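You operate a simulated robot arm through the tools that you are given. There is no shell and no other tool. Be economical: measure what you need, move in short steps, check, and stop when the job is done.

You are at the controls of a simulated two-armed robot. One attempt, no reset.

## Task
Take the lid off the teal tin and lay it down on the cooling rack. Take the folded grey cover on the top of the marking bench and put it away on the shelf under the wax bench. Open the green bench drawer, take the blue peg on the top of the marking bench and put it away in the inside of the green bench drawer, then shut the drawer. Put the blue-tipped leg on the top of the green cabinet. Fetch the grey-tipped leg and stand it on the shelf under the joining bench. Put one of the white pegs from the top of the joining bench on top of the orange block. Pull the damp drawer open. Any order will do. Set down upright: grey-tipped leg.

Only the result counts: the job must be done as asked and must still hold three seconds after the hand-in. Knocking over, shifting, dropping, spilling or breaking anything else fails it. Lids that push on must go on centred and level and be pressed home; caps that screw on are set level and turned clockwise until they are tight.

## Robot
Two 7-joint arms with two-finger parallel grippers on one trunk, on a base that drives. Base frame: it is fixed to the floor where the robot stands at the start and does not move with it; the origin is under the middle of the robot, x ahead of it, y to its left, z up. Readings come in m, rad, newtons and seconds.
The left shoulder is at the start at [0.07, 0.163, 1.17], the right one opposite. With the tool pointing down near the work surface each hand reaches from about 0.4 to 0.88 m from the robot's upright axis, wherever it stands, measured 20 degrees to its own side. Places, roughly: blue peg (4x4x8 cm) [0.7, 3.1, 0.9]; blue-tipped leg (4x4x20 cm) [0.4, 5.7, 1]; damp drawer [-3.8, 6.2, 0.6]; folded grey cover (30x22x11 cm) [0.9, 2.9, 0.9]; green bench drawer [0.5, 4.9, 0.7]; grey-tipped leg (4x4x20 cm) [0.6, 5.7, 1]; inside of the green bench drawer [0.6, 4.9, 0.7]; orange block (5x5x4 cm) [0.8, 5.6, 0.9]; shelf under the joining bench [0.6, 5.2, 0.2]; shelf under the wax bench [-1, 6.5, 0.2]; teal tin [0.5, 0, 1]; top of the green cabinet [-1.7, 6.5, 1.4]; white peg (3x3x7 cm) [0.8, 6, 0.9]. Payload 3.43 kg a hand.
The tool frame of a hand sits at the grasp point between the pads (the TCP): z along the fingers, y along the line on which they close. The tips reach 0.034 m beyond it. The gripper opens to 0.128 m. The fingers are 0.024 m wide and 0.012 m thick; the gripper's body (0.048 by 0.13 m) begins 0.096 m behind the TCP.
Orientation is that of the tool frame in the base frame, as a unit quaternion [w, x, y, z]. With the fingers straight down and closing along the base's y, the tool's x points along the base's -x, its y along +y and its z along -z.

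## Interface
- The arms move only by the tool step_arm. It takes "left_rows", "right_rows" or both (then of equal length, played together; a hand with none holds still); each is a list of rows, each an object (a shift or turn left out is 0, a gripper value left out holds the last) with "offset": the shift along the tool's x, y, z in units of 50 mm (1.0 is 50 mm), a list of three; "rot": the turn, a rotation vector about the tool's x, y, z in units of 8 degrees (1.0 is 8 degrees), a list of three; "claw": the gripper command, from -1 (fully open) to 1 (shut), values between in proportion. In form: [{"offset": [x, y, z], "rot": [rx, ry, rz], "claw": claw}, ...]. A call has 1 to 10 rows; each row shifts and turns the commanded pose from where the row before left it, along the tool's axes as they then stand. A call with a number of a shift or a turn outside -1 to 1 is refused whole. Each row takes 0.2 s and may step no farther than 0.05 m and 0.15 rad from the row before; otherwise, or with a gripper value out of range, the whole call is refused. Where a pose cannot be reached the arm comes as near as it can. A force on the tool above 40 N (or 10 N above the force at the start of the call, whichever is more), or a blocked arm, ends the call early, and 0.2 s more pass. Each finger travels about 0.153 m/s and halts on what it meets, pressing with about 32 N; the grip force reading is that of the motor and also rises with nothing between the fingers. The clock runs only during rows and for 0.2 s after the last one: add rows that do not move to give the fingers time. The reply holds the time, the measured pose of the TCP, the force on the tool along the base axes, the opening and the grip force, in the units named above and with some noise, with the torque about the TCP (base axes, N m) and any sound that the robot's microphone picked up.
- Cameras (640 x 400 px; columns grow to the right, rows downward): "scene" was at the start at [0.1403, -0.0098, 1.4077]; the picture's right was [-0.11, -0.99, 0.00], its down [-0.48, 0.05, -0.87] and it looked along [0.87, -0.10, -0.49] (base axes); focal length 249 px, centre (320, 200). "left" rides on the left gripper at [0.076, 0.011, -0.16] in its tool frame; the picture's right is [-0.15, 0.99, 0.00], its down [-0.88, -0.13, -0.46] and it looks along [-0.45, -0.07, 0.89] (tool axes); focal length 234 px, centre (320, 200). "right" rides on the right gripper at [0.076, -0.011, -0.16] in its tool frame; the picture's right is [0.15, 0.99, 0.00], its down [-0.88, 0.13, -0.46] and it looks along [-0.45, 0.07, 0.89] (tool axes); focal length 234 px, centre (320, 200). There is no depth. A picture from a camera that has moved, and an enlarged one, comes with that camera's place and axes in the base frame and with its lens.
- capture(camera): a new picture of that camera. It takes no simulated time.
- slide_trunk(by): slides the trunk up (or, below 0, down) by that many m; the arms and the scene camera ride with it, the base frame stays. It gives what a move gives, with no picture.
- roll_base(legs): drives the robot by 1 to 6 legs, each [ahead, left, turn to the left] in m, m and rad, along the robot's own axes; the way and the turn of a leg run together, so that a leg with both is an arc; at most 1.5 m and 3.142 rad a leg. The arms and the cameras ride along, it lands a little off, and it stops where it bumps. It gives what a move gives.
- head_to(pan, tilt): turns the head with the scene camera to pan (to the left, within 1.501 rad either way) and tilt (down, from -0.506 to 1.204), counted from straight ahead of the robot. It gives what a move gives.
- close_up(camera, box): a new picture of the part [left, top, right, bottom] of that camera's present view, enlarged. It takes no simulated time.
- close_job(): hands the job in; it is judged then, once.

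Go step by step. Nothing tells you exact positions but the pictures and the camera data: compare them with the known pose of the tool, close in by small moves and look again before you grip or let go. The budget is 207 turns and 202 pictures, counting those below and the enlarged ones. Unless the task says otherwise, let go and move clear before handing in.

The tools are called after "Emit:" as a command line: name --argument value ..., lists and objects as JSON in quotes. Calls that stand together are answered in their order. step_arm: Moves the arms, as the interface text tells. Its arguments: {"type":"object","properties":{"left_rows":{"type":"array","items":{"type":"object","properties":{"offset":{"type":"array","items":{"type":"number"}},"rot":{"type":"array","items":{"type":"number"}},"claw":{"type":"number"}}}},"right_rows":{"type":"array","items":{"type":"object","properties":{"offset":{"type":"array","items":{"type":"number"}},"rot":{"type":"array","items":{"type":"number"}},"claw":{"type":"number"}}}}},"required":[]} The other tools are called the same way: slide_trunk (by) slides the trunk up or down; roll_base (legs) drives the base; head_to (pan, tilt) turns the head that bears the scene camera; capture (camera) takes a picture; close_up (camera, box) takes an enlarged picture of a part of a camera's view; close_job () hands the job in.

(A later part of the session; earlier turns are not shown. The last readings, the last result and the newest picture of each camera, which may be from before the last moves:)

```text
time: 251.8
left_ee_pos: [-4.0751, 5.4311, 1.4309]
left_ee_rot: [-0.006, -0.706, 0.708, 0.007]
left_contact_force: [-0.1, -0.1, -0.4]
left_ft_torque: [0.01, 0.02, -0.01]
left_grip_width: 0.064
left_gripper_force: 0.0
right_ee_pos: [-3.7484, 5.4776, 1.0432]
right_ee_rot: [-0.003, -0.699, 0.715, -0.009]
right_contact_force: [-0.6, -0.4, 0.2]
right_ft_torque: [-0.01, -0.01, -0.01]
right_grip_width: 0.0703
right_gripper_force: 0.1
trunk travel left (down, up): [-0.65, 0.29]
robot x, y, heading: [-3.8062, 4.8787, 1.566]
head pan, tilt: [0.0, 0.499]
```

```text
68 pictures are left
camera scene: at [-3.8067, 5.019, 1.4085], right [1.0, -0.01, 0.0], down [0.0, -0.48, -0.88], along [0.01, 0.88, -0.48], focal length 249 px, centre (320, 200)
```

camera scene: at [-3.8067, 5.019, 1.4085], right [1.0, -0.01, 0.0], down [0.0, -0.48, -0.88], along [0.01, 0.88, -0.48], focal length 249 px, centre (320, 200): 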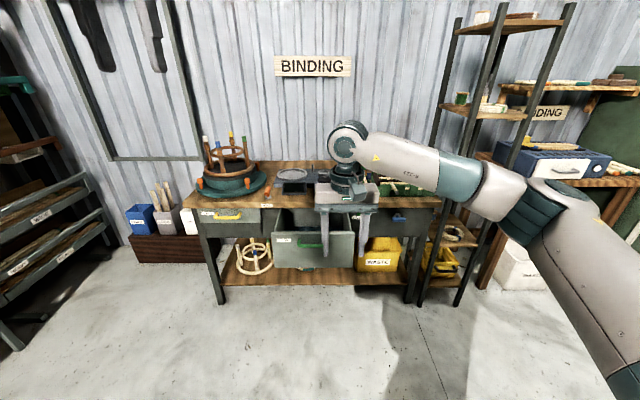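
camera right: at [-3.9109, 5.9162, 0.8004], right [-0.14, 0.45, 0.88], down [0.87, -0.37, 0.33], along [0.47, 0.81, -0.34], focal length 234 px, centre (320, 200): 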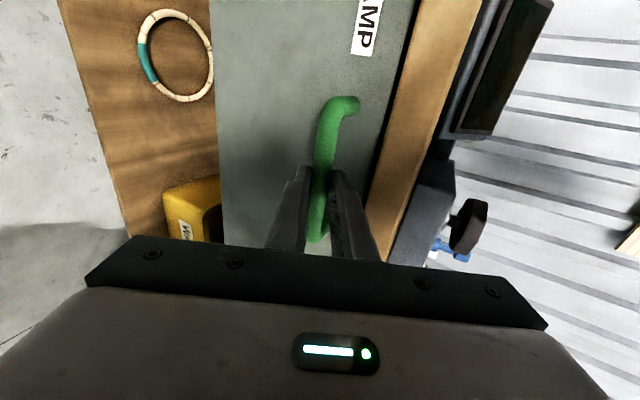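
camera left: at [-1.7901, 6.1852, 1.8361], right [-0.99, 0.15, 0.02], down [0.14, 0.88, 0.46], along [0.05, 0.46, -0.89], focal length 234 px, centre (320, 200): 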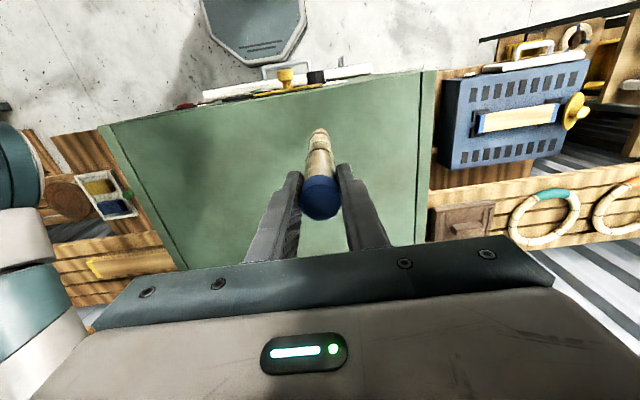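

The damp drawer stays open. Now for the grey cover: I'll drive back toward the wax bench first to study its shelf.

Emit:
roll_base --legs '[[0.37, 0, 0.005], [0, -1.45, 0], [0, -1.4, 0]]'

Emit:
head_to --pan 0 --tilt 0.75

Emit:
capture --camera "scene"

```text
time: 267.4
left_ee_pos: [-1.2551, 5.7728, 1.43]
left_ee_rot: [-0.005, -0.7, 0.714, 0.007]
left_contact_force: [0.3, 0.6, 0.3]
left_ft_torque: [-0.01, 0.03, -0.01]
left_grip_width: 0.0642
left_gripper_force: 0.1
right_ee_pos: [-0.9275, 5.81, 1.0441]
right_ee_rot: [-0.003, -0.692, 0.722, -0.009]
right_contact_force: [0.0, -0.4, -0.6]
right_ft_torque: [-0.02, 0.01, 0.03]
right_grip_width: 0.0703
right_gripper_force: 0.1
trunk travel left (down, up): [-0.65, 0.29]
robot x, y, heading: [-0.9955, 5.2155, 1.547]
head pan, tilt: [0.0, 0.499]
```

```text
time: 268.2
left_ee_pos: [-1.2547, 5.7723, 1.4292]
left_ee_rot: [-0.005, -0.7, 0.714, 0.007]
left_contact_force: [-0.1, -0.4, 0.4]
left_ft_torque: [-0.01, -0.01, -0.01]
left_grip_width: 0.0644
left_gripper_force: 0.0
right_ee_pos: [-0.9287, 5.8115, 1.0427]
right_ee_rot: [-0.003, -0.692, 0.722, -0.01]
right_contact_force: [0.4, 0.0, 0.5]
right_ft_torque: [0.0, -0.02, -0.02]
right_grip_width: 0.0704
right_gripper_force: 0.1
trunk travel left (down, up): [-0.65, 0.29]
robot x, y, heading: [-0.9976, 5.2133, 1.545]
head pan, tilt: [0.0, 0.75]
```

```text
67 pictures are left
camera scene: at [-0.994, 5.347, 1.3866], right [1.0, -0.02, 0.0], down [-0.02, -0.68, -0.73], along [0.02, 0.73, -0.68], focal length 249 px, centre (320, 200)
```

scene: 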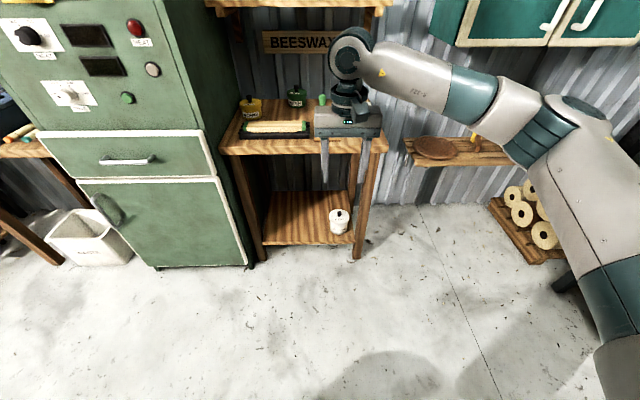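

Emit:
close_up --camera "scene" --box '[200, 110, 400, 270]'

```text
2.50 times, centred on (300, 190) of scene
camera zoom: at [-0.994, 5.347, 1.3866], right [1.0, -0.02, 0.0], down [-0.02, -0.68, -0.73], along [0.02, 0.73, -0.68], focal length 624 px, centre (370, 225)
```

zoom: 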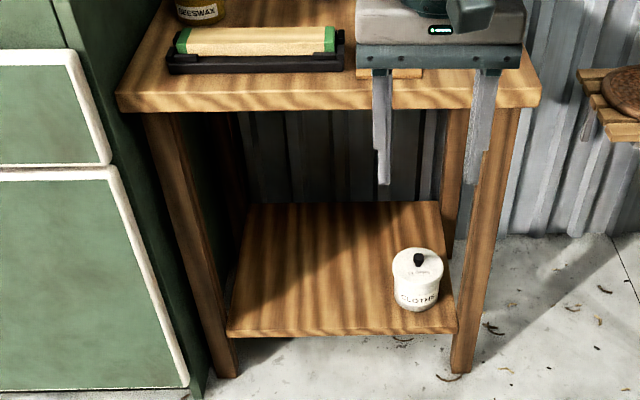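

The shelf under the wax bench is free for x≈-1.29 to -0.92, left of the "cloths" pot, with its front at y≈6.27 and height≈0.19. The 30 cm cover will fit lengthwise with care. I'll go and fetch the cover from the marking bench.

Emit:
roll_base --legs '[[0, -0.4, 0], [0, 0, -1.545], [0, -1.15, 0], [0, -1.15, 0]]'

Emit:
head_to --pan 0 --tilt 0.45

Emit:
capture --camera "scene"

```text
time: 285.5
left_ee_pos: [-0.0581, 3.1361, 1.4312]
left_ee_rot: [0.001, -0.003, 1.0, 0.008]
left_contact_force: [0.2, -0.1, -0.3]
left_ft_torque: [-0.02, 0.03, -0.02]
left_grip_width: 0.0637
left_gripper_force: 0.0
right_ee_pos: [-0.0111, 2.8109, 1.0431]
right_ee_rot: [-0.009, 0.008, 1.0, -0.003]
right_contact_force: [0.1, -0.2, 0.7]
right_ft_torque: [-0.01, 0.01, 0.02]
right_grip_width: 0.0706
right_gripper_force: 0.0
trunk travel left (down, up): [-0.65, 0.29]
robot x, y, heading: [-0.61, 2.8649, 0.005]
head pan, tilt: [0.0, 0.75]
```

```text
time: 286.3
left_ee_pos: [-0.0574, 3.1371, 1.4306]
left_ee_rot: [0.001, -0.003, 1.0, 0.008]
left_contact_force: [-0.7, 1.1, 0.4]
left_ft_torque: [0.02, 0.01, -0.02]
left_grip_width: 0.064
left_gripper_force: 0.0
right_ee_pos: [-0.0108, 2.8096, 1.0432]
right_ee_rot: [-0.008, 0.008, 1.0, -0.004]
right_contact_force: [0.9, 0.5, 0.5]
right_ft_torque: [0.0, 0.01, 0.01]
right_grip_width: 0.0703
right_gripper_force: 0.1
trunk travel left (down, up): [-0.65, 0.29]
robot x, y, heading: [-0.6096, 2.8651, -0.004]
head pan, tilt: [0.0, 0.45]
```

```text
65 pictures are left
camera scene: at [-0.4686, 2.8645, 1.4129], right [0.0, -1.0, 0.0], down [-0.44, 0.0, -0.9], along [0.9, 0.0, -0.44], focal length 249 px, centre (320, 200)
```

scene: 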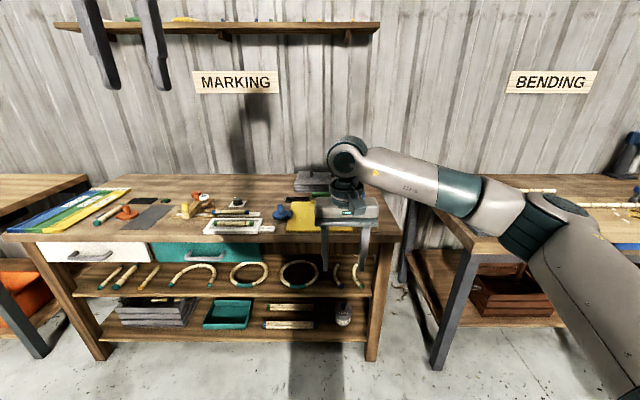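

Now I turn the right hand to the forward-reaching pose used on the drawer bars.

Emit:
step_arm --right_rows '[{"rot": [0, 0, 1]}, {"rot": [0, 0, 1]}, {"rot": [0, 0, 1]}, {"rot": [0, 0, 1]}, {"rot": [0, 0, 1]}, {"rot": [0, 0, 1]}, {"rot": [0, 0, 1]}, {"rot": [0, 0, 1]}, {"rot": [0, 0, 1]}, {"rot": [0, 0, 1]}]'

Emit:
step_arm --right_rows '[{"rot": [0, 0, 1]}, {"rot": [0, 0, 0.25]}, {"rot": [-1, 0, 0]}, {"rot": [-1, 0, 0]}, {"rot": [-1, 0, 0]}, {"rot": [-1, 0, 0]}, {"rot": [-1, 0, 0]}, {"rot": [-1, 0, 0]}, {"rot": [-1, 0, 0], "claw": -0.1}, {}]'

Emit:
capture --camera "scene"

```text
time: 288.5
left_ee_pos: [-0.0582, 3.1356, 1.4304]
left_ee_rot: [0.0, -0.002, 1.0, 0.009]
left_contact_force: [0.0, 0.7, 0.0]
left_ft_torque: [-0.01, 0.01, 0.0]
left_grip_width: 0.0639
left_gripper_force: 0.1
right_ee_pos: [-0.0114, 2.8099, 1.044]
right_ee_rot: [-0.004, 0.65, 0.76, -0.008]
right_contact_force: [0.8, -0.6, -0.2]
right_ft_torque: [0.01, 0.02, -0.06]
right_grip_width: 0.0704
right_gripper_force: 0.0
trunk travel left (down, up): [-0.65, 0.29]
robot x, y, heading: [-0.6101, 2.8623, -0.001]
head pan, tilt: [0.0, 0.45]
```

```text
time: 290.7
left_ee_pos: [-0.0575, 3.1364, 1.4299]
left_ee_rot: [0.001, -0.003, 1.0, 0.009]
left_contact_force: [-0.7, -0.1, -0.1]
left_ft_torque: [0.04, -0.01, 0.0]
left_grip_width: 0.0641
left_gripper_force: 0.1
right_ee_pos: [-0.0098, 2.8103, 1.043]
right_ee_rot: [0.332, 0.631, 0.623, 0.322]
right_contact_force: [0.2, -0.2, -0.1]
right_ft_torque: [-0.02, 0.01, 0.0]
right_grip_width: 0.0705
right_gripper_force: 0.1
trunk travel left (down, up): [-0.65, 0.29]
robot x, y, heading: [-0.6076, 2.8579, 0.003]
head pan, tilt: [0.0, 0.45]
```

```text
64 pictures are left
camera scene: at [-0.4686, 2.8645, 1.413], right [0.0, -1.0, 0.0], down [-0.44, 0.0, -0.9], along [0.9, 0.0, -0.44], focal length 249 px, centre (320, 200)
```

scene: 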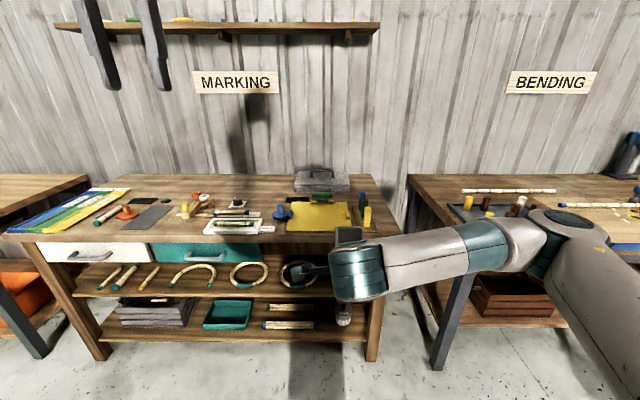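

The cover's carry bar is at about [0.894, 2.85, 0.94] with its body top at z≈0.89. I'll raise the hand, drive up to the bench and look again.

Emit:
step_arm --right_rows '[{"offset": [0, 0.82, -0.57]}, {"offset": [0, 0.82, -0.57]}, {"claw": 0.3}]'

Emit:
roll_base --legs '[[0.6, 0.04, 0]]'

Emit:
capture --camera "right"

Emit:
close_up --camera "scene" --box '[240, 190, 440, 315]'

```text
time: 291.5
left_ee_pos: [-0.0577, 3.1373, 1.4307]
left_ee_rot: [0.0, -0.003, 1.0, 0.009]
left_contact_force: [0.3, 0.4, 0.6]
left_ft_torque: [0.05, -0.01, 0.0]
left_grip_width: 0.0642
left_gripper_force: 0.1
right_ee_pos: [-0.0074, 2.8106, 1.1435]
right_ee_rot: [0.332, 0.63, 0.624, 0.322]
right_contact_force: [-1.4, -0.8, 0.3]
right_ft_torque: [0.0, -0.05, 0.0]
right_grip_width: 0.0452
right_gripper_force: 0.0
trunk travel left (down, up): [-0.65, 0.29]
robot x, y, heading: [-0.6076, 2.8611, 0.004]
head pan, tilt: [0.0, 0.45]
```

```text
time: 294.9
left_ee_pos: [0.5433, 3.1732, 1.4301]
left_ee_rot: [0.0, 0.001, 1.0, 0.009]
left_contact_force: [0.5, 0.0, 0.2]
left_ft_torque: [0.01, -0.03, -0.02]
left_grip_width: 0.0638
left_gripper_force: 0.1
right_ee_pos: [0.5897, 2.846, 1.1433]
right_ee_rot: [0.332, 0.633, 0.622, 0.321]
right_contact_force: [-0.4, -0.2, -0.4]
right_ft_torque: [0.0, 0.02, 0.03]
right_grip_width: 0.0448
right_gripper_force: 0.0
trunk travel left (down, up): [-0.65, 0.29]
robot x, y, heading: [-0.0162, 2.9013, -0.008]
head pan, tilt: [0.0, 0.45]
```

```text
63 pictures are left
camera right: at [0.4554, 2.9274, 1.2249], right [0.57, 0.14, 0.81], down [-0.32, -0.87, 0.37], along [0.76, -0.47, -0.45], focal length 234 px, centre (320, 200)
```

right: 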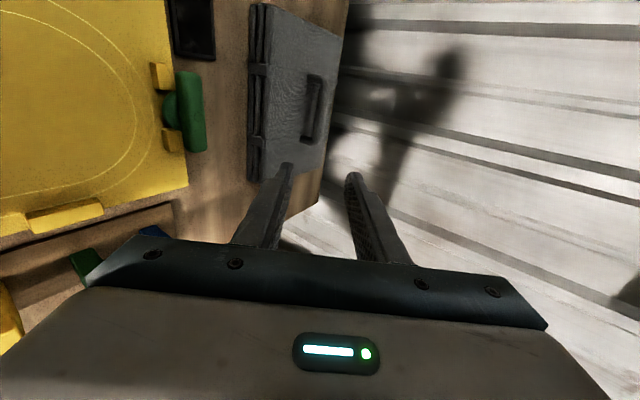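

```text
3.20 times, centred on (340, 252) of scene
camera zoom: at [0.1309, 2.9029, 1.413], right [0.0, -1.0, 0.0], down [-0.44, 0.0, -0.9], along [0.9, 0.0, -0.44], focal length 798 px, centre (256, 32)
```

zoom: 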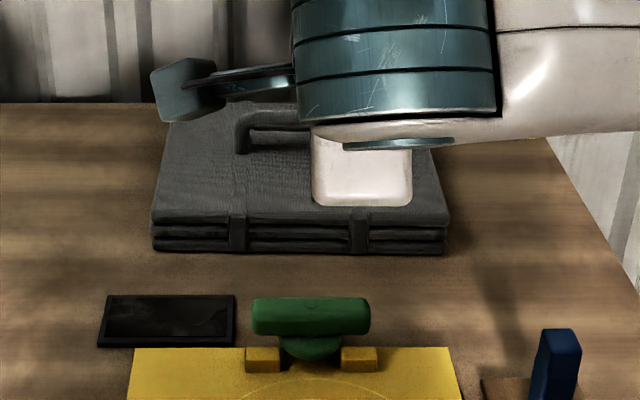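

Emit:
close_up --camera "right" --box '[230, 0, 390, 200]'

```text
2.00 times, centred on (310, 100) of right
camera zoom: at [0.4554, 2.9274, 1.2249], right [0.57, 0.14, 0.81], down [-0.32, -0.87, 0.37], along [0.76, -0.47, -0.45], focal length 468 px, centre (340, 400)
```

zoom: 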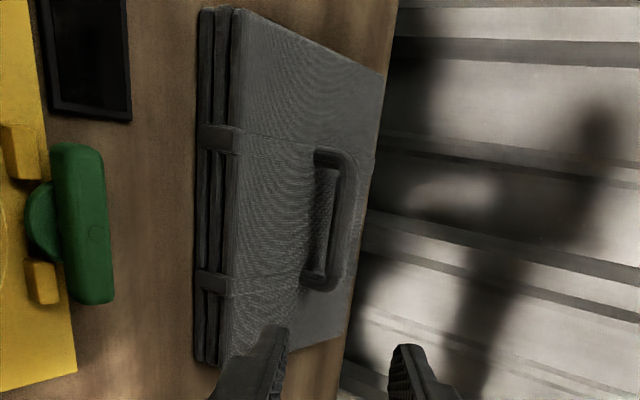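

The bar is at about [0.888, 2.858, 0.94], and the hand's approach axis already points straight at it. Moving to the pre-grasp.

Emit:
step_arm --right_rows '[{"offset": [0.055, 0.013, 0.87]}, {"offset": [0.055, 0.013, 0.87]}, {"offset": [0.055, 0.013, 0.87]}, {"offset": [0.055, 0.013, 0.87]}, {"offset": [0.055, 0.013, 0.87]}, {"offset": [0.055, 0.013, 0.87]}, {}]'

Emit:
capture --camera "right"

Emit:
close_up --camera "scene" --box '[240, 190, 440, 315]'

```text
time: 296.5
left_ee_pos: [0.5427, 3.172, 1.4303]
left_ee_rot: [0.001, 0.001, 1.0, 0.009]
left_contact_force: [0.5, -0.1, -0.9]
left_ft_torque: [0.02, -0.03, -0.03]
left_grip_width: 0.0641
left_gripper_force: 0.0
right_ee_pos: [0.8079, 2.8596, 0.9993]
right_ee_rot: [0.333, 0.632, 0.622, 0.322]
right_contact_force: [0.2, -0.3, 0.3]
right_ft_torque: [-0.01, 0.01, -0.01]
right_grip_width: 0.0449
right_gripper_force: 0.1
trunk travel left (down, up): [-0.65, 0.29]
robot x, y, heading: [-0.0099, 2.9022, -0.0]
head pan, tilt: [0.0, 0.45]
```

```text
60 pictures are left
camera right: at [0.6725, 2.9393, 1.08], right [0.57, 0.14, 0.81], down [-0.32, -0.87, 0.37], along [0.76, -0.47, -0.45], focal length 234 px, centre (320, 200)
```

right: 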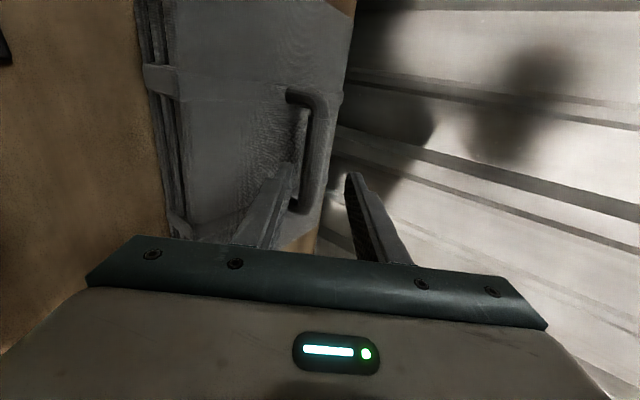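

```text
3.20 times, centred on (340, 252) of scene
camera zoom: at [0.1305, 2.9027, 1.4131], right [0.0, -1.0, 0.0], down [-0.43, 0.0, -0.9], along [0.9, 0.0, -0.43], focal length 798 px, centre (256, 32)
```

zoom: 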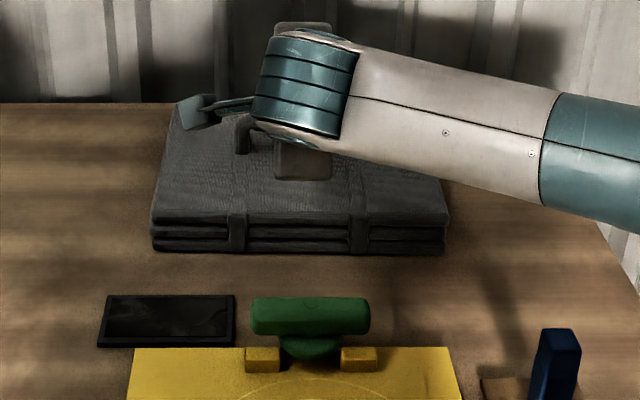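

Emit:
step_arm --right_rows '[{"offset": [0, -0.12, 0.6]}, {"offset": [0, 0, 0.6]}, {"offset": [0, 0, 0.3]}, {}]'

Emit:
close_up --camera "right" --box '[230, 60, 410, 260]'

```text
time: 297.5
left_ee_pos: [0.5387, 3.1734, 1.4317]
left_ee_rot: [0.003, 0.0, 1.0, 0.008]
left_contact_force: [0.1, 0.5, -0.5]
left_ft_torque: [-0.02, 0.01, -0.01]
left_grip_width: 0.0642
left_gripper_force: 0.0
right_ee_pos: [0.8625, 2.8563, 0.9548]
right_ee_rot: [0.334, 0.631, 0.621, 0.323]
right_contact_force: [-9.3, 1.3, 17.8]
right_ft_torque: [0.1, 0.22, 0.01]
right_grip_width: 0.0399
right_gripper_force: 0.2
trunk travel left (down, up): [-0.65, 0.29]
robot x, y, heading: [-0.0118, 2.902, -0.003]
head pan, tilt: [0.0, 0.45]
```

```text
2.00 times, centred on (320, 160) of right
camera zoom: at [0.7274, 2.938, 1.0349], right [0.56, 0.14, 0.81], down [-0.32, -0.87, 0.37], along [0.76, -0.47, -0.45], focal length 468 px, centre (320, 280)
```

zoom: 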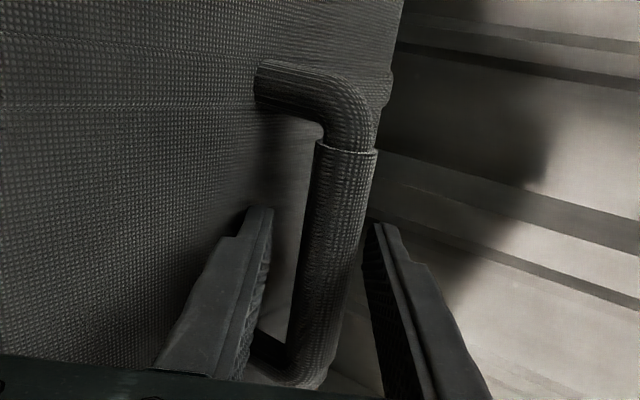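

The lower finger is touching the cover's top. I'll shift up 1 cm along the closing axis, go in 1 cm, then close.

Emit:
step_arm --right_rows '[{"offset": [0, 0.2, 0]}, {"offset": [0, 0.02, 0.2]}, {}]'

Emit:
close_up --camera "right" --box '[230, 60, 410, 260]'

```text
time: 298.3
left_ee_pos: [0.5403, 3.1722, 1.4315]
left_ee_rot: [0.003, 0.001, 1.0, 0.009]
left_contact_force: [0.4, 0.3, 0.5]
left_ft_torque: [0.01, 0.03, -0.01]
left_grip_width: 0.064
left_gripper_force: 0.1
right_ee_pos: [0.8785, 2.8554, 0.956]
right_ee_rot: [0.333, 0.632, 0.621, 0.322]
right_contact_force: [-6.8, -0.7, 12.9]
right_ft_torque: [0.04, 0.16, 0.02]
right_grip_width: 0.0403
right_gripper_force: 0.0
trunk travel left (down, up): [-0.65, 0.29]
robot x, y, heading: [-0.012, 2.9038, -0.004]
head pan, tilt: [0.0, 0.45]
```

```text
2.00 times, centred on (320, 160) of right
camera zoom: at [0.7435, 2.9367, 1.0356], right [0.57, 0.14, 0.81], down [-0.32, -0.87, 0.37], along [0.76, -0.47, -0.45], focal length 468 px, centre (320, 280)
```

zoom: 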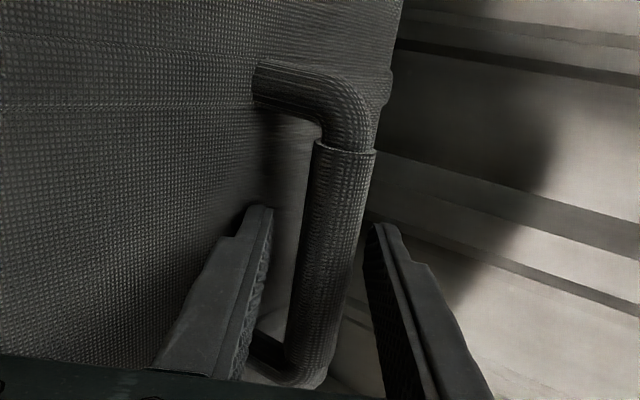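

The cover slid along slightly because the lower fingertip is still pressing on it. I'll lift the hand a bit more to free it.

Emit:
step_arm --right_rows '[{"offset": [0, 0.2, -0.1]}, {}]'

Emit:
close_up --camera "right" --box '[230, 60, 410, 260]'

```text
time: 298.9
left_ee_pos: [0.5422, 3.1708, 1.43]
left_ee_rot: [0.001, 0.001, 1.0, 0.009]
left_contact_force: [0.4, -0.6, 0.0]
left_ft_torque: [0.01, 0.01, -0.03]
left_grip_width: 0.0639
left_gripper_force: 0.0
right_ee_pos: [0.8827, 2.856, 0.963]
right_ee_rot: [0.333, 0.632, 0.622, 0.32]
right_contact_force: [0.5, -0.3, -0.5]
right_ft_torque: [-0.01, -0.01, -0.04]
right_grip_width: 0.0446
right_gripper_force: 0.2
trunk travel left (down, up): [-0.65, 0.29]
robot x, y, heading: [-0.0084, 2.9035, -0.008]
head pan, tilt: [0.0, 0.45]
```

```text
2.00 times, centred on (320, 160) of right
camera zoom: at [0.7475, 2.9372, 1.0439], right [0.57, 0.14, 0.81], down [-0.32, -0.87, 0.38], along [0.76, -0.47, -0.45], focal length 468 px, centre (320, 280)
```

zoom: 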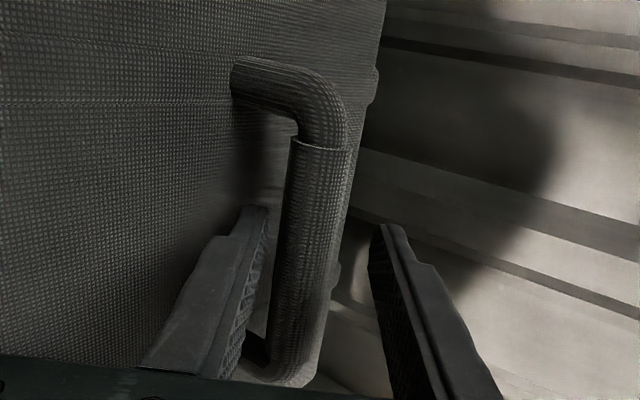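

Free now, with the bar between the fingers. Closing.

Emit:
step_arm --right_rows '[{"claw": 1}, {}, {}]'

Emit:
close_up --camera "right" --box '[230, 60, 410, 260]'

```text
time: 299.7
left_ee_pos: [0.5441, 3.172, 1.4302]
left_ee_rot: [0.0, 0.001, 1.0, 0.009]
left_contact_force: [-0.2, -0.7, 0.9]
left_ft_torque: [0.0, 0.0, 0.04]
left_grip_width: 0.0639
left_gripper_force: 0.0
right_ee_pos: [0.883, 2.8573, 0.962]
right_ee_rot: [0.331, 0.634, 0.622, 0.32]
right_contact_force: [-0.6, -0.4, -0.6]
right_ft_torque: [0.0, 0.06, -0.03]
right_grip_width: 0.0176
right_gripper_force: 32.0
trunk travel left (down, up): [-0.65, 0.29]
robot x, y, heading: [-0.0109, 2.9052, -0.005]
head pan, tilt: [0.0, 0.45]
```

```text
2.00 times, centred on (320, 160) of right
camera zoom: at [0.7485, 2.9375, 1.0431], right [0.57, 0.14, 0.81], down [-0.32, -0.87, 0.38], along [0.76, -0.47, -0.45], focal length 468 px, centre (320, 280)
```

zoom: 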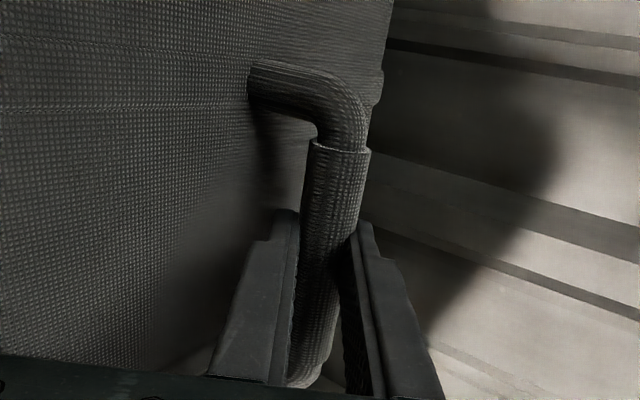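

Bar gripped. Lifting a few centimetres and checking how it hangs.

Emit:
step_arm --right_rows '[{"offset": [0, 0.16, -0.11]}, {"offset": [0, 0.25, -0.17]}, {"offset": [0, 0.41, -0.28]}, {"offset": [0, 0.41, -0.28]}, {}]'

Emit:
capture --camera "scene"

Emit:
capture --camera "right"

```text
time: 300.9
left_ee_pos: [0.5448, 3.172, 1.4301]
left_ee_rot: [0.0, 0.001, 1.0, 0.008]
left_contact_force: [-0.4, 0.1, 0.4]
left_ft_torque: [-0.01, 0.01, -0.02]
left_grip_width: 0.0641
left_gripper_force: 0.1
right_ee_pos: [0.8837, 2.8553, 1.0369]
right_ee_rot: [0.332, 0.632, 0.622, 0.321]
right_contact_force: [0.2, -0.5, -4.6]
right_ft_torque: [0.0, 0.04, -0.01]
right_grip_width: 0.0176
right_gripper_force: 31.5
trunk travel left (down, up): [-0.65, 0.29]
robot x, y, heading: [-0.0096, 2.9008, -0.006]
head pan, tilt: [0.0, 0.45]
```

```text
54 pictures are left
camera scene: at [0.1325, 2.9028, 1.4128], right [0.0, -1.0, 0.0], down [-0.44, 0.0, -0.9], along [0.9, 0.0, -0.44], focal length 249 px, centre (320, 200)
```

scene: 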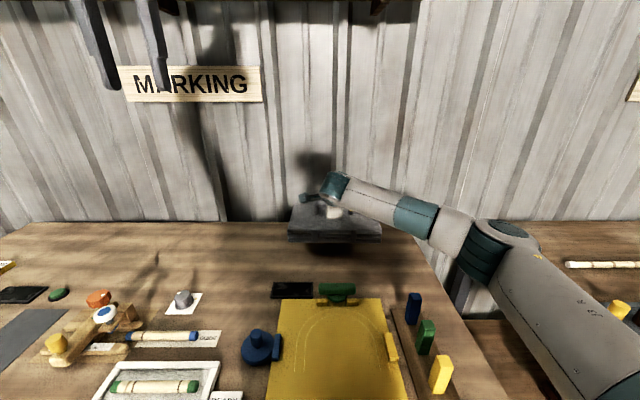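

```text
53 pictures are left
camera right: at [0.7489, 2.9365, 1.1176], right [0.57, 0.14, 0.81], down [-0.32, -0.87, 0.38], along [0.76, -0.47, -0.45], focal length 234 px, centre (320, 200)
```

right: 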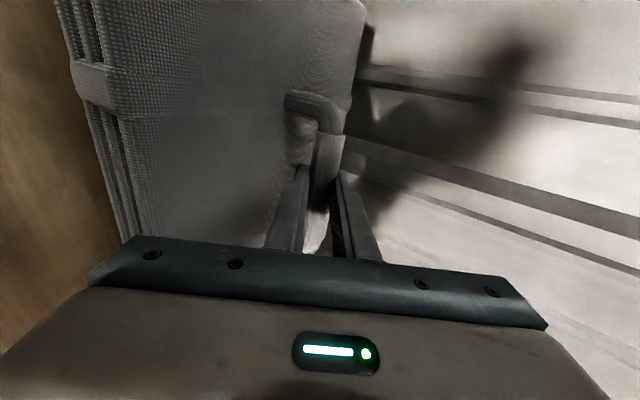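

It hangs level (≈0.5 kg). I'll raise it more and back away from the bench.

Emit:
step_arm --right_rows '[{"offset": [0, 0.8, -0.55]}, {"offset": [0, 0.8, -0.55]}, {}]'

Emit:
roll_base --legs '[[-0.6, 0, 0.006], [0, 1.15, 0], [0, 1.15, 0]]'

Emit:
capture --camera "scene"

```text
time: 301.7
left_ee_pos: [0.5459, 3.1726, 1.4292]
left_ee_rot: [0.0, 0.001, 1.0, 0.008]
left_contact_force: [1.3, -0.1, 0.2]
left_ft_torque: [0.03, 0.07, -0.02]
left_grip_width: 0.0641
left_gripper_force: 0.0
right_ee_pos: [0.8847, 2.8546, 1.1334]
right_ee_rot: [0.332, 0.632, 0.622, 0.321]
right_contact_force: [0.2, 0.7, -5.5]
right_ft_torque: [-0.01, 0.02, 0.02]
right_grip_width: 0.0174
right_gripper_force: 31.9
trunk travel left (down, up): [-0.65, 0.29]
robot x, y, heading: [-0.0119, 2.9017, -0.001]
head pan, tilt: [0.0, 0.45]
```

```text
time: 316.0
left_ee_pos: [-0.0341, 5.4801, 1.4296]
left_ee_rot: [0.0, 0.004, 1.0, 0.008]
left_contact_force: [0.1, 0.7, 0.2]
left_ft_torque: [-0.01, -0.01, 0.05]
left_grip_width: 0.0642
left_gripper_force: 0.1
right_ee_pos: [0.3033, 5.1612, 1.134]
right_ee_rot: [0.334, 0.635, 0.619, 0.319]
right_contact_force: [0.1, 0.5, -4.3]
right_ft_torque: [0.02, 0.03, -0.01]
right_grip_width: 0.0177
right_gripper_force: 31.9
trunk travel left (down, up): [-0.65, 0.29]
robot x, y, heading: [-0.5913, 5.2164, -0.01]
head pan, tilt: [0.0, 0.45]
```

```text
52 pictures are left
camera scene: at [-0.449, 5.2148, 1.4129], right [-0.01, -1.0, 0.0], down [-0.44, 0.01, -0.9], along [0.9, -0.01, -0.44], focal length 249 px, centre (320, 200)
```

scene: 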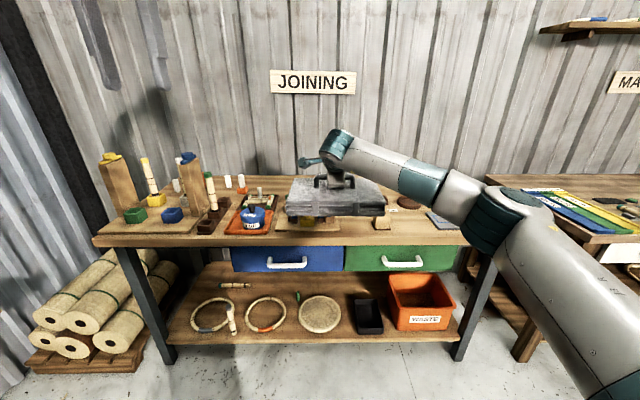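

Everything on the joining bench still looks right. I'll draw the cover in closer, back up slightly and turn to face the wax bench.

Emit:
step_arm --right_rows '[{"offset": [0, -0.43, -0.615]}, {"offset": [0, -0.43, -0.615]}, {"offset": [0, -0.43, -0.615]}, {"offset": [0, -0.43, -0.615]}, {}]'

Emit:
roll_base --legs '[[-0.15, 0, 0], [0, 0, 1.581]]'

Emit:
head_to --pan 0 --tilt 0.6

Emit:
capture --camera "scene"

```text
time: 317.2
left_ee_pos: [-0.0339, 5.4822, 1.4305]
left_ee_rot: [0.0, 0.004, 1.0, 0.009]
left_contact_force: [-0.2, -0.3, -0.6]
left_ft_torque: [-0.04, 0.0, 0.0]
left_grip_width: 0.064
left_gripper_force: 0.0
right_ee_pos: [0.1514, 5.164, 1.1364]
right_ee_rot: [0.333, 0.635, 0.62, 0.318]
right_contact_force: [0.2, 0.0, -4.1]
right_ft_torque: [0.04, 0.02, -0.01]
right_grip_width: 0.0176
right_gripper_force: 32.2
trunk travel left (down, up): [-0.65, 0.29]
robot x, y, heading: [-0.5883, 5.2143, -0.009]
head pan, tilt: [0.0, 0.45]
```

```text
time: 322.4
left_ee_pos: [-1.001, 5.7786, 1.4297]
left_ee_rot: [-0.006, -0.701, 0.714, 0.006]
left_contact_force: [-0.7, -0.8, -0.3]
left_ft_torque: [0.01, -0.02, -0.01]
left_grip_width: 0.064
left_gripper_force: 0.1
right_ee_pos: [-0.6813, 5.9605, 1.1362]
right_ee_rot: [0.012, 0.016, 0.887, 0.461]
right_contact_force: [0.9, -0.2, -4.5]
right_ft_torque: [-0.06, -0.05, -0.01]
right_grip_width: 0.0176
right_gripper_force: 31.9
trunk travel left (down, up): [-0.65, 0.29]
robot x, y, heading: [-0.7405, 5.2159, 1.549]
head pan, tilt: [0.0, 0.45]
```

```text
time: 323.1
left_ee_pos: [-1.0005, 5.7779, 1.4303]
left_ee_rot: [-0.006, -0.7, 0.714, 0.007]
left_contact_force: [0.2, -0.2, -0.2]
left_ft_torque: [0.0, 0.0, -0.02]
left_grip_width: 0.0639
left_gripper_force: 0.0
right_ee_pos: [-0.6812, 5.9595, 1.135]
right_ee_rot: [0.012, 0.016, 0.887, 0.461]
right_contact_force: [0.1, -1.0, -4.6]
right_ft_torque: [-0.01, -0.04, -0.02]
right_grip_width: 0.0173
right_gripper_force: 32.0
trunk travel left (down, up): [-0.65, 0.29]
robot x, y, heading: [-0.7424, 5.2169, 1.546]
head pan, tilt: [0.0, 0.6]
```

```text
51 pictures are left
camera scene: at [-0.739, 5.3579, 1.3994], right [1.0, -0.02, 0.0], down [-0.01, -0.56, -0.82], along [0.02, 0.82, -0.57], focal length 249 px, centre (320, 200)
```

scene: 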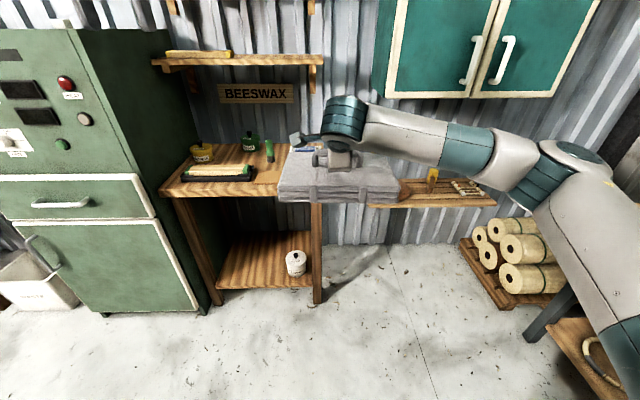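

I'll straighten the heading, shift left to line up with the free shelf area, and lower the trunk.

Emit:
roll_base --legs '[[0.03, 0.41, 0.024]]'

Emit:
slide_trunk --by -0.4

Emit:
slide_trunk --by -0.24

Emit:
head_to --pan 0 --tilt 0.4

Emit:
capture --camera "scene"

```text
time: 325.6
left_ee_pos: [-1.423, 5.8067, 1.431]
left_ee_rot: [0.006, 0.708, -0.706, -0.006]
left_contact_force: [0.0, -0.2, 0.9]
left_ft_torque: [-0.03, 0.04, 0.01]
left_grip_width: 0.0639
left_gripper_force: 0.0
right_ee_pos: [-1.1088, 5.9946, 1.1349]
right_ee_rot: [0.007, 0.006, 0.887, 0.462]
right_contact_force: [-0.1, 0.2, -4.7]
right_ft_torque: [-0.05, 0.01, 0.01]
right_grip_width: 0.0178
right_gripper_force: 31.5
trunk travel left (down, up): [-0.65, 0.29]
robot x, y, heading: [-1.1507, 5.2515, 1.574]
head pan, tilt: [0.0, 0.6]
```

```text
time: 329.5
left_ee_pos: [-1.425, 5.8054, 1.031]
left_ee_rot: [0.006, 0.708, -0.706, -0.006]
left_contact_force: [-0.7, 0.6, 0.6]
left_ft_torque: [0.02, -0.01, 0.02]
left_grip_width: 0.064
left_gripper_force: 0.1
right_ee_pos: [-1.1092, 5.9946, 0.7362]
right_ee_rot: [0.007, 0.006, 0.887, 0.462]
right_contact_force: [-0.5, -0.1, -4.7]
right_ft_torque: [-0.08, 0.0, -0.03]
right_grip_width: 0.0173
right_gripper_force: 32.3
trunk travel left (down, up): [-0.25, 0.69]
robot x, y, heading: [-1.1513, 5.255, 1.572]
head pan, tilt: [0.0, 0.6]
```

```text
time: 332.0
left_ee_pos: [-1.4243, 5.8055, 0.7905]
left_ee_rot: [0.006, 0.708, -0.706, -0.006]
left_contact_force: [-0.7, 1.0, -0.2]
left_ft_torque: [-0.01, -0.01, 0.0]
left_grip_width: 0.0643
left_gripper_force: 0.0
right_ee_pos: [-1.1089, 5.9954, 0.4951]
right_ee_rot: [0.008, 0.006, 0.887, 0.462]
right_contact_force: [0.9, 0.2, -5.4]
right_ft_torque: [-0.08, 0.03, 0.02]
right_grip_width: 0.0176
right_gripper_force: 32.2
trunk travel left (down, up): [-0.01, 0.93]
robot x, y, heading: [-1.1528, 5.2545, 1.575]
head pan, tilt: [0.0, 0.6]
```

```text
time: 332.7
left_ee_pos: [-1.424, 5.8063, 0.7892]
left_ee_rot: [0.006, 0.708, -0.706, -0.006]
left_contact_force: [0.4, -0.6, 0.3]
left_ft_torque: [0.01, 0.02, -0.02]
left_grip_width: 0.064
left_gripper_force: 0.1
right_ee_pos: [-1.109, 5.9951, 0.4953]
right_ee_rot: [0.007, 0.006, 0.888, 0.46]
right_contact_force: [0.6, 0.2, -4.3]
right_ft_torque: [-0.07, 0.02, 0.01]
right_grip_width: 0.0176
right_gripper_force: 32.1
trunk travel left (down, up): [-0.01, 0.93]
robot x, y, heading: [-1.1521, 5.2521, 1.572]
head pan, tilt: [0.0, 0.4]
```

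```text
50 pictures are left
camera scene: at [-1.1523, 5.396, 0.7775], right [1.0, 0.0, 0.0], down [0.0, -0.39, -0.92], along [0.0, 0.92, -0.39], focal length 249 px, centre (320, 200)
```

scene: 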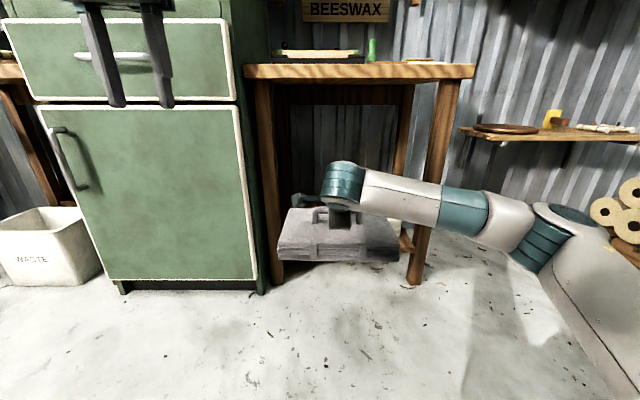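

The cover is centred at x≈-1.109, with about 5 cm of clearance each side (shelf free from -1.31 to -0.91). I'll lower it a bit and drive in under the bench.

Emit:
step_arm --right_rows '[{"offset": [0, -0.654, 0.462]}, {"offset": [0, -0.654, 0.462]}, {}]'

Emit:
roll_base --legs '[[0.15, 0, 0]]'

Emit:
capture --camera "scene"

Emit:
capture --camera "right"

```text
time: 333.5
left_ee_pos: [-1.4238, 5.8052, 0.7901]
left_ee_rot: [0.006, 0.709, -0.705, -0.006]
left_contact_force: [0.9, 0.1, -0.7]
left_ft_torque: [-0.01, 0.01, 0.01]
left_grip_width: 0.0639
left_gripper_force: 0.0
right_ee_pos: [-1.1067, 5.9949, 0.4147]
right_ee_rot: [0.007, 0.006, 0.887, 0.462]
right_contact_force: [0.2, 0.0, -5.0]
right_ft_torque: [-0.05, 0.02, 0.01]
right_grip_width: 0.0174
right_gripper_force: 31.5
trunk travel left (down, up): [-0.01, 0.93]
robot x, y, heading: [-1.1508, 5.249, 1.566]
head pan, tilt: [0.0, 0.4]
```

```text
time: 334.9
left_ee_pos: [-1.4245, 5.9554, 0.7892]
left_ee_rot: [0.006, 0.708, -0.706, -0.006]
left_contact_force: [-0.9, 1.4, 0.9]
left_ft_torque: [0.0, 0.02, 0.0]
left_grip_width: 0.064
left_gripper_force: 0.1
right_ee_pos: [-1.1063, 6.1445, 0.4143]
right_ee_rot: [0.007, 0.006, 0.888, 0.46]
right_contact_force: [-0.1, 0.3, -5.2]
right_ft_torque: [-0.06, 0.02, 0.0]
right_grip_width: 0.0174
right_gripper_force: 32.2
trunk travel left (down, up): [-0.01, 0.93]
robot x, y, heading: [-1.1519, 5.4042, 1.57]
head pan, tilt: [0.0, 0.4]
```

```text
49 pictures are left
camera scene: at [-1.1525, 5.545, 0.7775], right [1.0, 0.0, 0.0], down [0.0, -0.39, -0.92], along [0.0, 0.92, -0.39], focal length 249 px, centre (320, 200)
```

scene: 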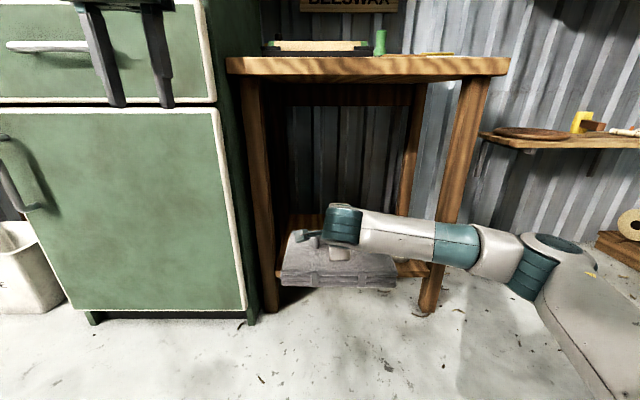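

```text
48 pictures are left
camera right: at [-1.1845, 6.0102, 0.496], right [-0.14, 0.57, 0.81], down [0.87, -0.31, 0.38], along [0.47, 0.76, -0.45], focal length 234 px, centre (320, 200)
```

right: 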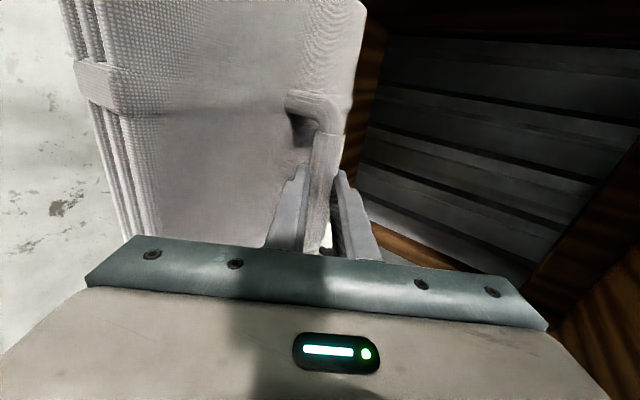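

The forearm runs sideways and would meet the bench's right leg if I went deeper. I'll back out, then re-approach with the robot turned 30° to the right so the forearm comes from behind, keeping the cover square by counter-rotating the hand.

Emit:
roll_base --legs '[[-0.2, 0, 0]]'

Emit:
step_arm --left_rows '[{"offset": [0.6, -0.4, 0]}, {"offset": [0.6, -0.4, 0]}, {"offset": [0.6, -0.4, 0]}, {}]'

Emit:
roll_base --legs '[[0, 0, -0.5236]]'

Emit:
step_arm --right_rows '[{"rot": [0, 0.817, -0.577]}, {"rot": [0, 0.817, -0.577]}, {"rot": [0, 0.817, -0.577]}, {"rot": [0, 0.613, -0.433]}, {}]'

Emit:
capture --camera "scene"

```text
time: 336.4
left_ee_pos: [-1.4229, 5.7577, 0.7904]
left_ee_rot: [0.006, 0.707, -0.707, -0.007]
left_contact_force: [-0.1, 0.6, -0.1]
left_ft_torque: [0.02, -0.02, -0.03]
left_grip_width: 0.0641
left_gripper_force: 0.1
right_ee_pos: [-1.1038, 5.9447, 0.4154]
right_ee_rot: [0.007, 0.008, 0.887, 0.461]
right_contact_force: [0.1, 0.1, -5.2]
right_ft_torque: [-0.07, 0.0, -0.02]
right_grip_width: 0.0174
right_gripper_force: 31.9
trunk travel left (down, up): [-0.01, 0.93]
robot x, y, heading: [-1.1534, 5.197, 1.564]
head pan, tilt: [0.0, 0.4]
```

```text
time: 337.4
left_ee_pos: [-1.361, 5.6662, 0.7894]
left_ee_rot: [-0.006, -0.707, 0.707, 0.007]
left_contact_force: [-0.6, -0.4, 0.5]
left_ft_torque: [0.01, -0.01, 0.01]
left_grip_width: 0.0637
left_gripper_force: 0.0
right_ee_pos: [-1.1034, 5.9448, 0.4159]
right_ee_rot: [0.008, 0.008, 0.887, 0.461]
right_contact_force: [0.1, 0.1, -4.7]
right_ft_torque: [-0.08, 0.01, 0.0]
right_grip_width: 0.0174
right_gripper_force: 31.5
trunk travel left (down, up): [-0.01, 0.93]
robot x, y, heading: [-1.1541, 5.2017, 1.563]
head pan, tilt: [0.0, 0.4]
```

```text
time: 339.3
left_ee_pos: [-1.1064, 5.7088, 0.7876]
left_ee_rot: [-0.004, -0.502, 0.865, 0.008]
left_contact_force: [-1.3, -0.8, -0.2]
left_ft_torque: [0.01, 0.05, 0.0]
left_grip_width: 0.0642
left_gripper_force: 0.1
right_ee_pos: [-0.7448, 5.8242, 0.4149]
right_ee_rot: [0.125, 0.233, 0.856, 0.444]
right_contact_force: [1.2, 0.6, -4.7]
right_ft_torque: [-0.02, 0.04, 0.01]
right_grip_width: 0.0176
right_gripper_force: 32.4
trunk travel left (down, up): [-0.01, 0.93]
robot x, y, heading: [-1.1519, 5.1996, 1.052]
head pan, tilt: [0.0, 0.4]
```

```text
time: 340.5
left_ee_pos: [-1.1048, 5.7097, 0.7891]
left_ee_rot: [-0.004, -0.503, 0.864, 0.008]
left_contact_force: [-1.0, -0.1, 1.0]
left_ft_torque: [0.03, 0.01, -0.03]
left_grip_width: 0.0641
left_gripper_force: 0.2
right_ee_pos: [-0.7443, 5.8234, 0.4144]
right_ee_rot: [0.006, 0.003, 0.888, 0.459]
right_contact_force: [0.6, 0.1, -4.2]
right_ft_torque: [-0.05, 0.05, 0.02]
right_grip_width: 0.0173
right_gripper_force: 32.0
trunk travel left (down, up): [-0.01, 0.93]
robot x, y, heading: [-1.1515, 5.2018, 1.052]
head pan, tilt: [0.0, 0.4]
```

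```text
47 pictures are left
camera scene: at [-1.0816, 5.3268, 0.7776], right [0.87, -0.5, 0.0], down [-0.19, -0.34, -0.92], along [0.46, 0.8, -0.39], focal length 249 px, centre (320, 200)
```

scene: 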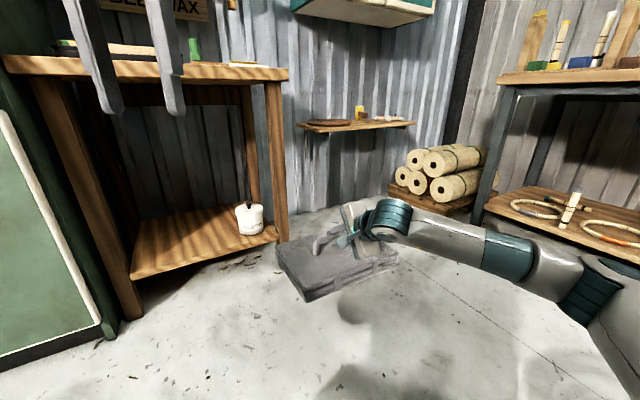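

The cover is square to the shelf again and the shelf is in view (free x from -1.30 to -0.92). Next I drive to the insertion start.

Emit:
roll_base --legs '[[-0.083, 0.419, 0]]'

Emit:
capture --camera "scene"

```text
time: 343.1
left_ee_pos: [-1.5131, 5.8462, 0.788]
left_ee_rot: [-0.004, -0.503, 0.864, 0.007]
left_contact_force: [0.3, 0.0, 0.3]
left_ft_torque: [-0.03, 0.01, -0.01]
left_grip_width: 0.0639
left_gripper_force: 0.1
right_ee_pos: [-1.1491, 5.962, 0.4136]
right_ee_rot: [0.006, 0.004, 0.888, 0.459]
right_contact_force: [0.1, 0.1, -4.1]
right_ft_torque: [-0.07, 0.02, 0.01]
right_grip_width: 0.0178
right_gripper_force: 31.9
trunk travel left (down, up): [-0.01, 0.93]
robot x, y, heading: [-1.5611, 5.3391, 1.047]
head pan, tilt: [0.0, 0.4]
```

```text
46 pictures are left
camera scene: at [-1.4891, 5.4649, 0.7776], right [0.87, -0.5, 0.0], down [-0.19, -0.34, -0.92], along [0.46, 0.8, -0.39], focal length 249 px, centre (320, 200)
```

scene: 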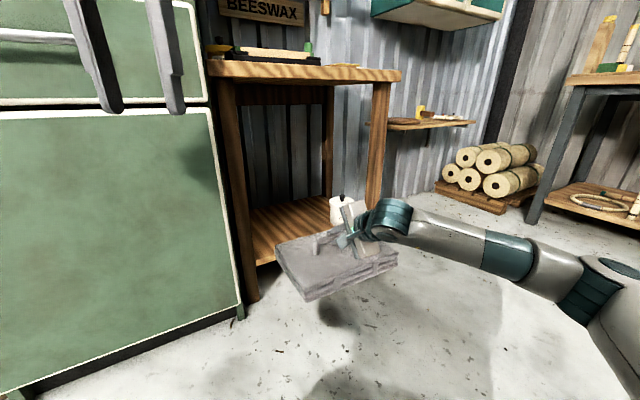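

Emit:
step_arm --right_rows '[{"offset": [-0.18, 0.404, 0.572]}, {"offset": [-0.18, 0.404, 0.572]}, {"offset": [-0.18, 0.404, 0.572]}, {"offset": [-0.18, 0.404, 0.572]}, {}]'

Emit:
capture --camera "scene"

Emit:
capture --camera "left"

```text
time: 344.3
left_ee_pos: [-1.5115, 5.8469, 0.7877]
left_ee_rot: [-0.005, -0.503, 0.864, 0.008]
left_contact_force: [0.6, -0.8, 0.0]
left_ft_torque: [0.01, 0.02, -0.05]
left_grip_width: 0.0641
left_gripper_force: 0.2
right_ee_pos: [-1.1118, 6.1028, 0.4152]
right_ee_rot: [0.008, 0.004, 0.889, 0.458]
right_contact_force: [0.5, -0.2, -4.6]
right_ft_torque: [-0.09, -0.01, 0.0]
right_grip_width: 0.0174
right_gripper_force: 31.4
trunk travel left (down, up): [-0.01, 0.93]
robot x, y, heading: [-1.5582, 5.3421, 1.048]
head pan, tilt: [0.0, 0.4]
```

```text
45 pictures are left
camera scene: at [-1.4891, 5.465, 0.7775], right [0.87, -0.5, 0.0], down [-0.19, -0.34, -0.92], along [0.46, 0.8, -0.39], focal length 249 px, centre (320, 200)
```

scene: 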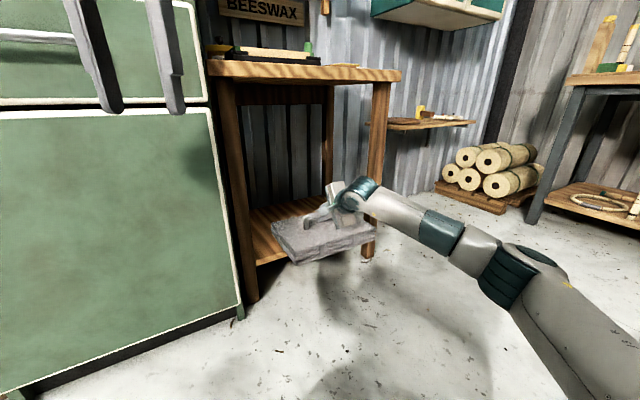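

```text
44 pictures are left
camera left: at [-1.5578, 5.7856, 0.9475], right [-0.79, 0.62, 0.02], down [0.56, 0.7, 0.45], along [0.27, 0.37, -0.89], focal length 234 px, centre (320, 200)
```

left: 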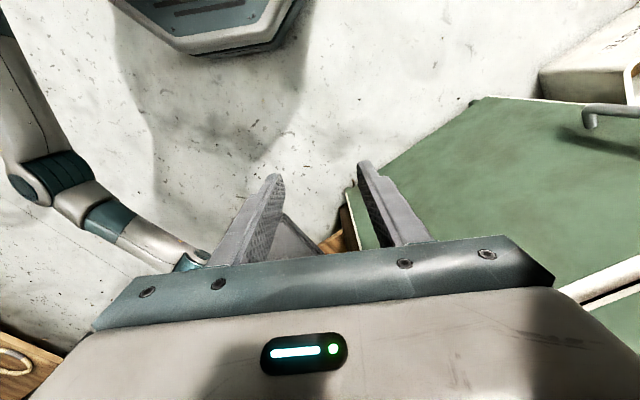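

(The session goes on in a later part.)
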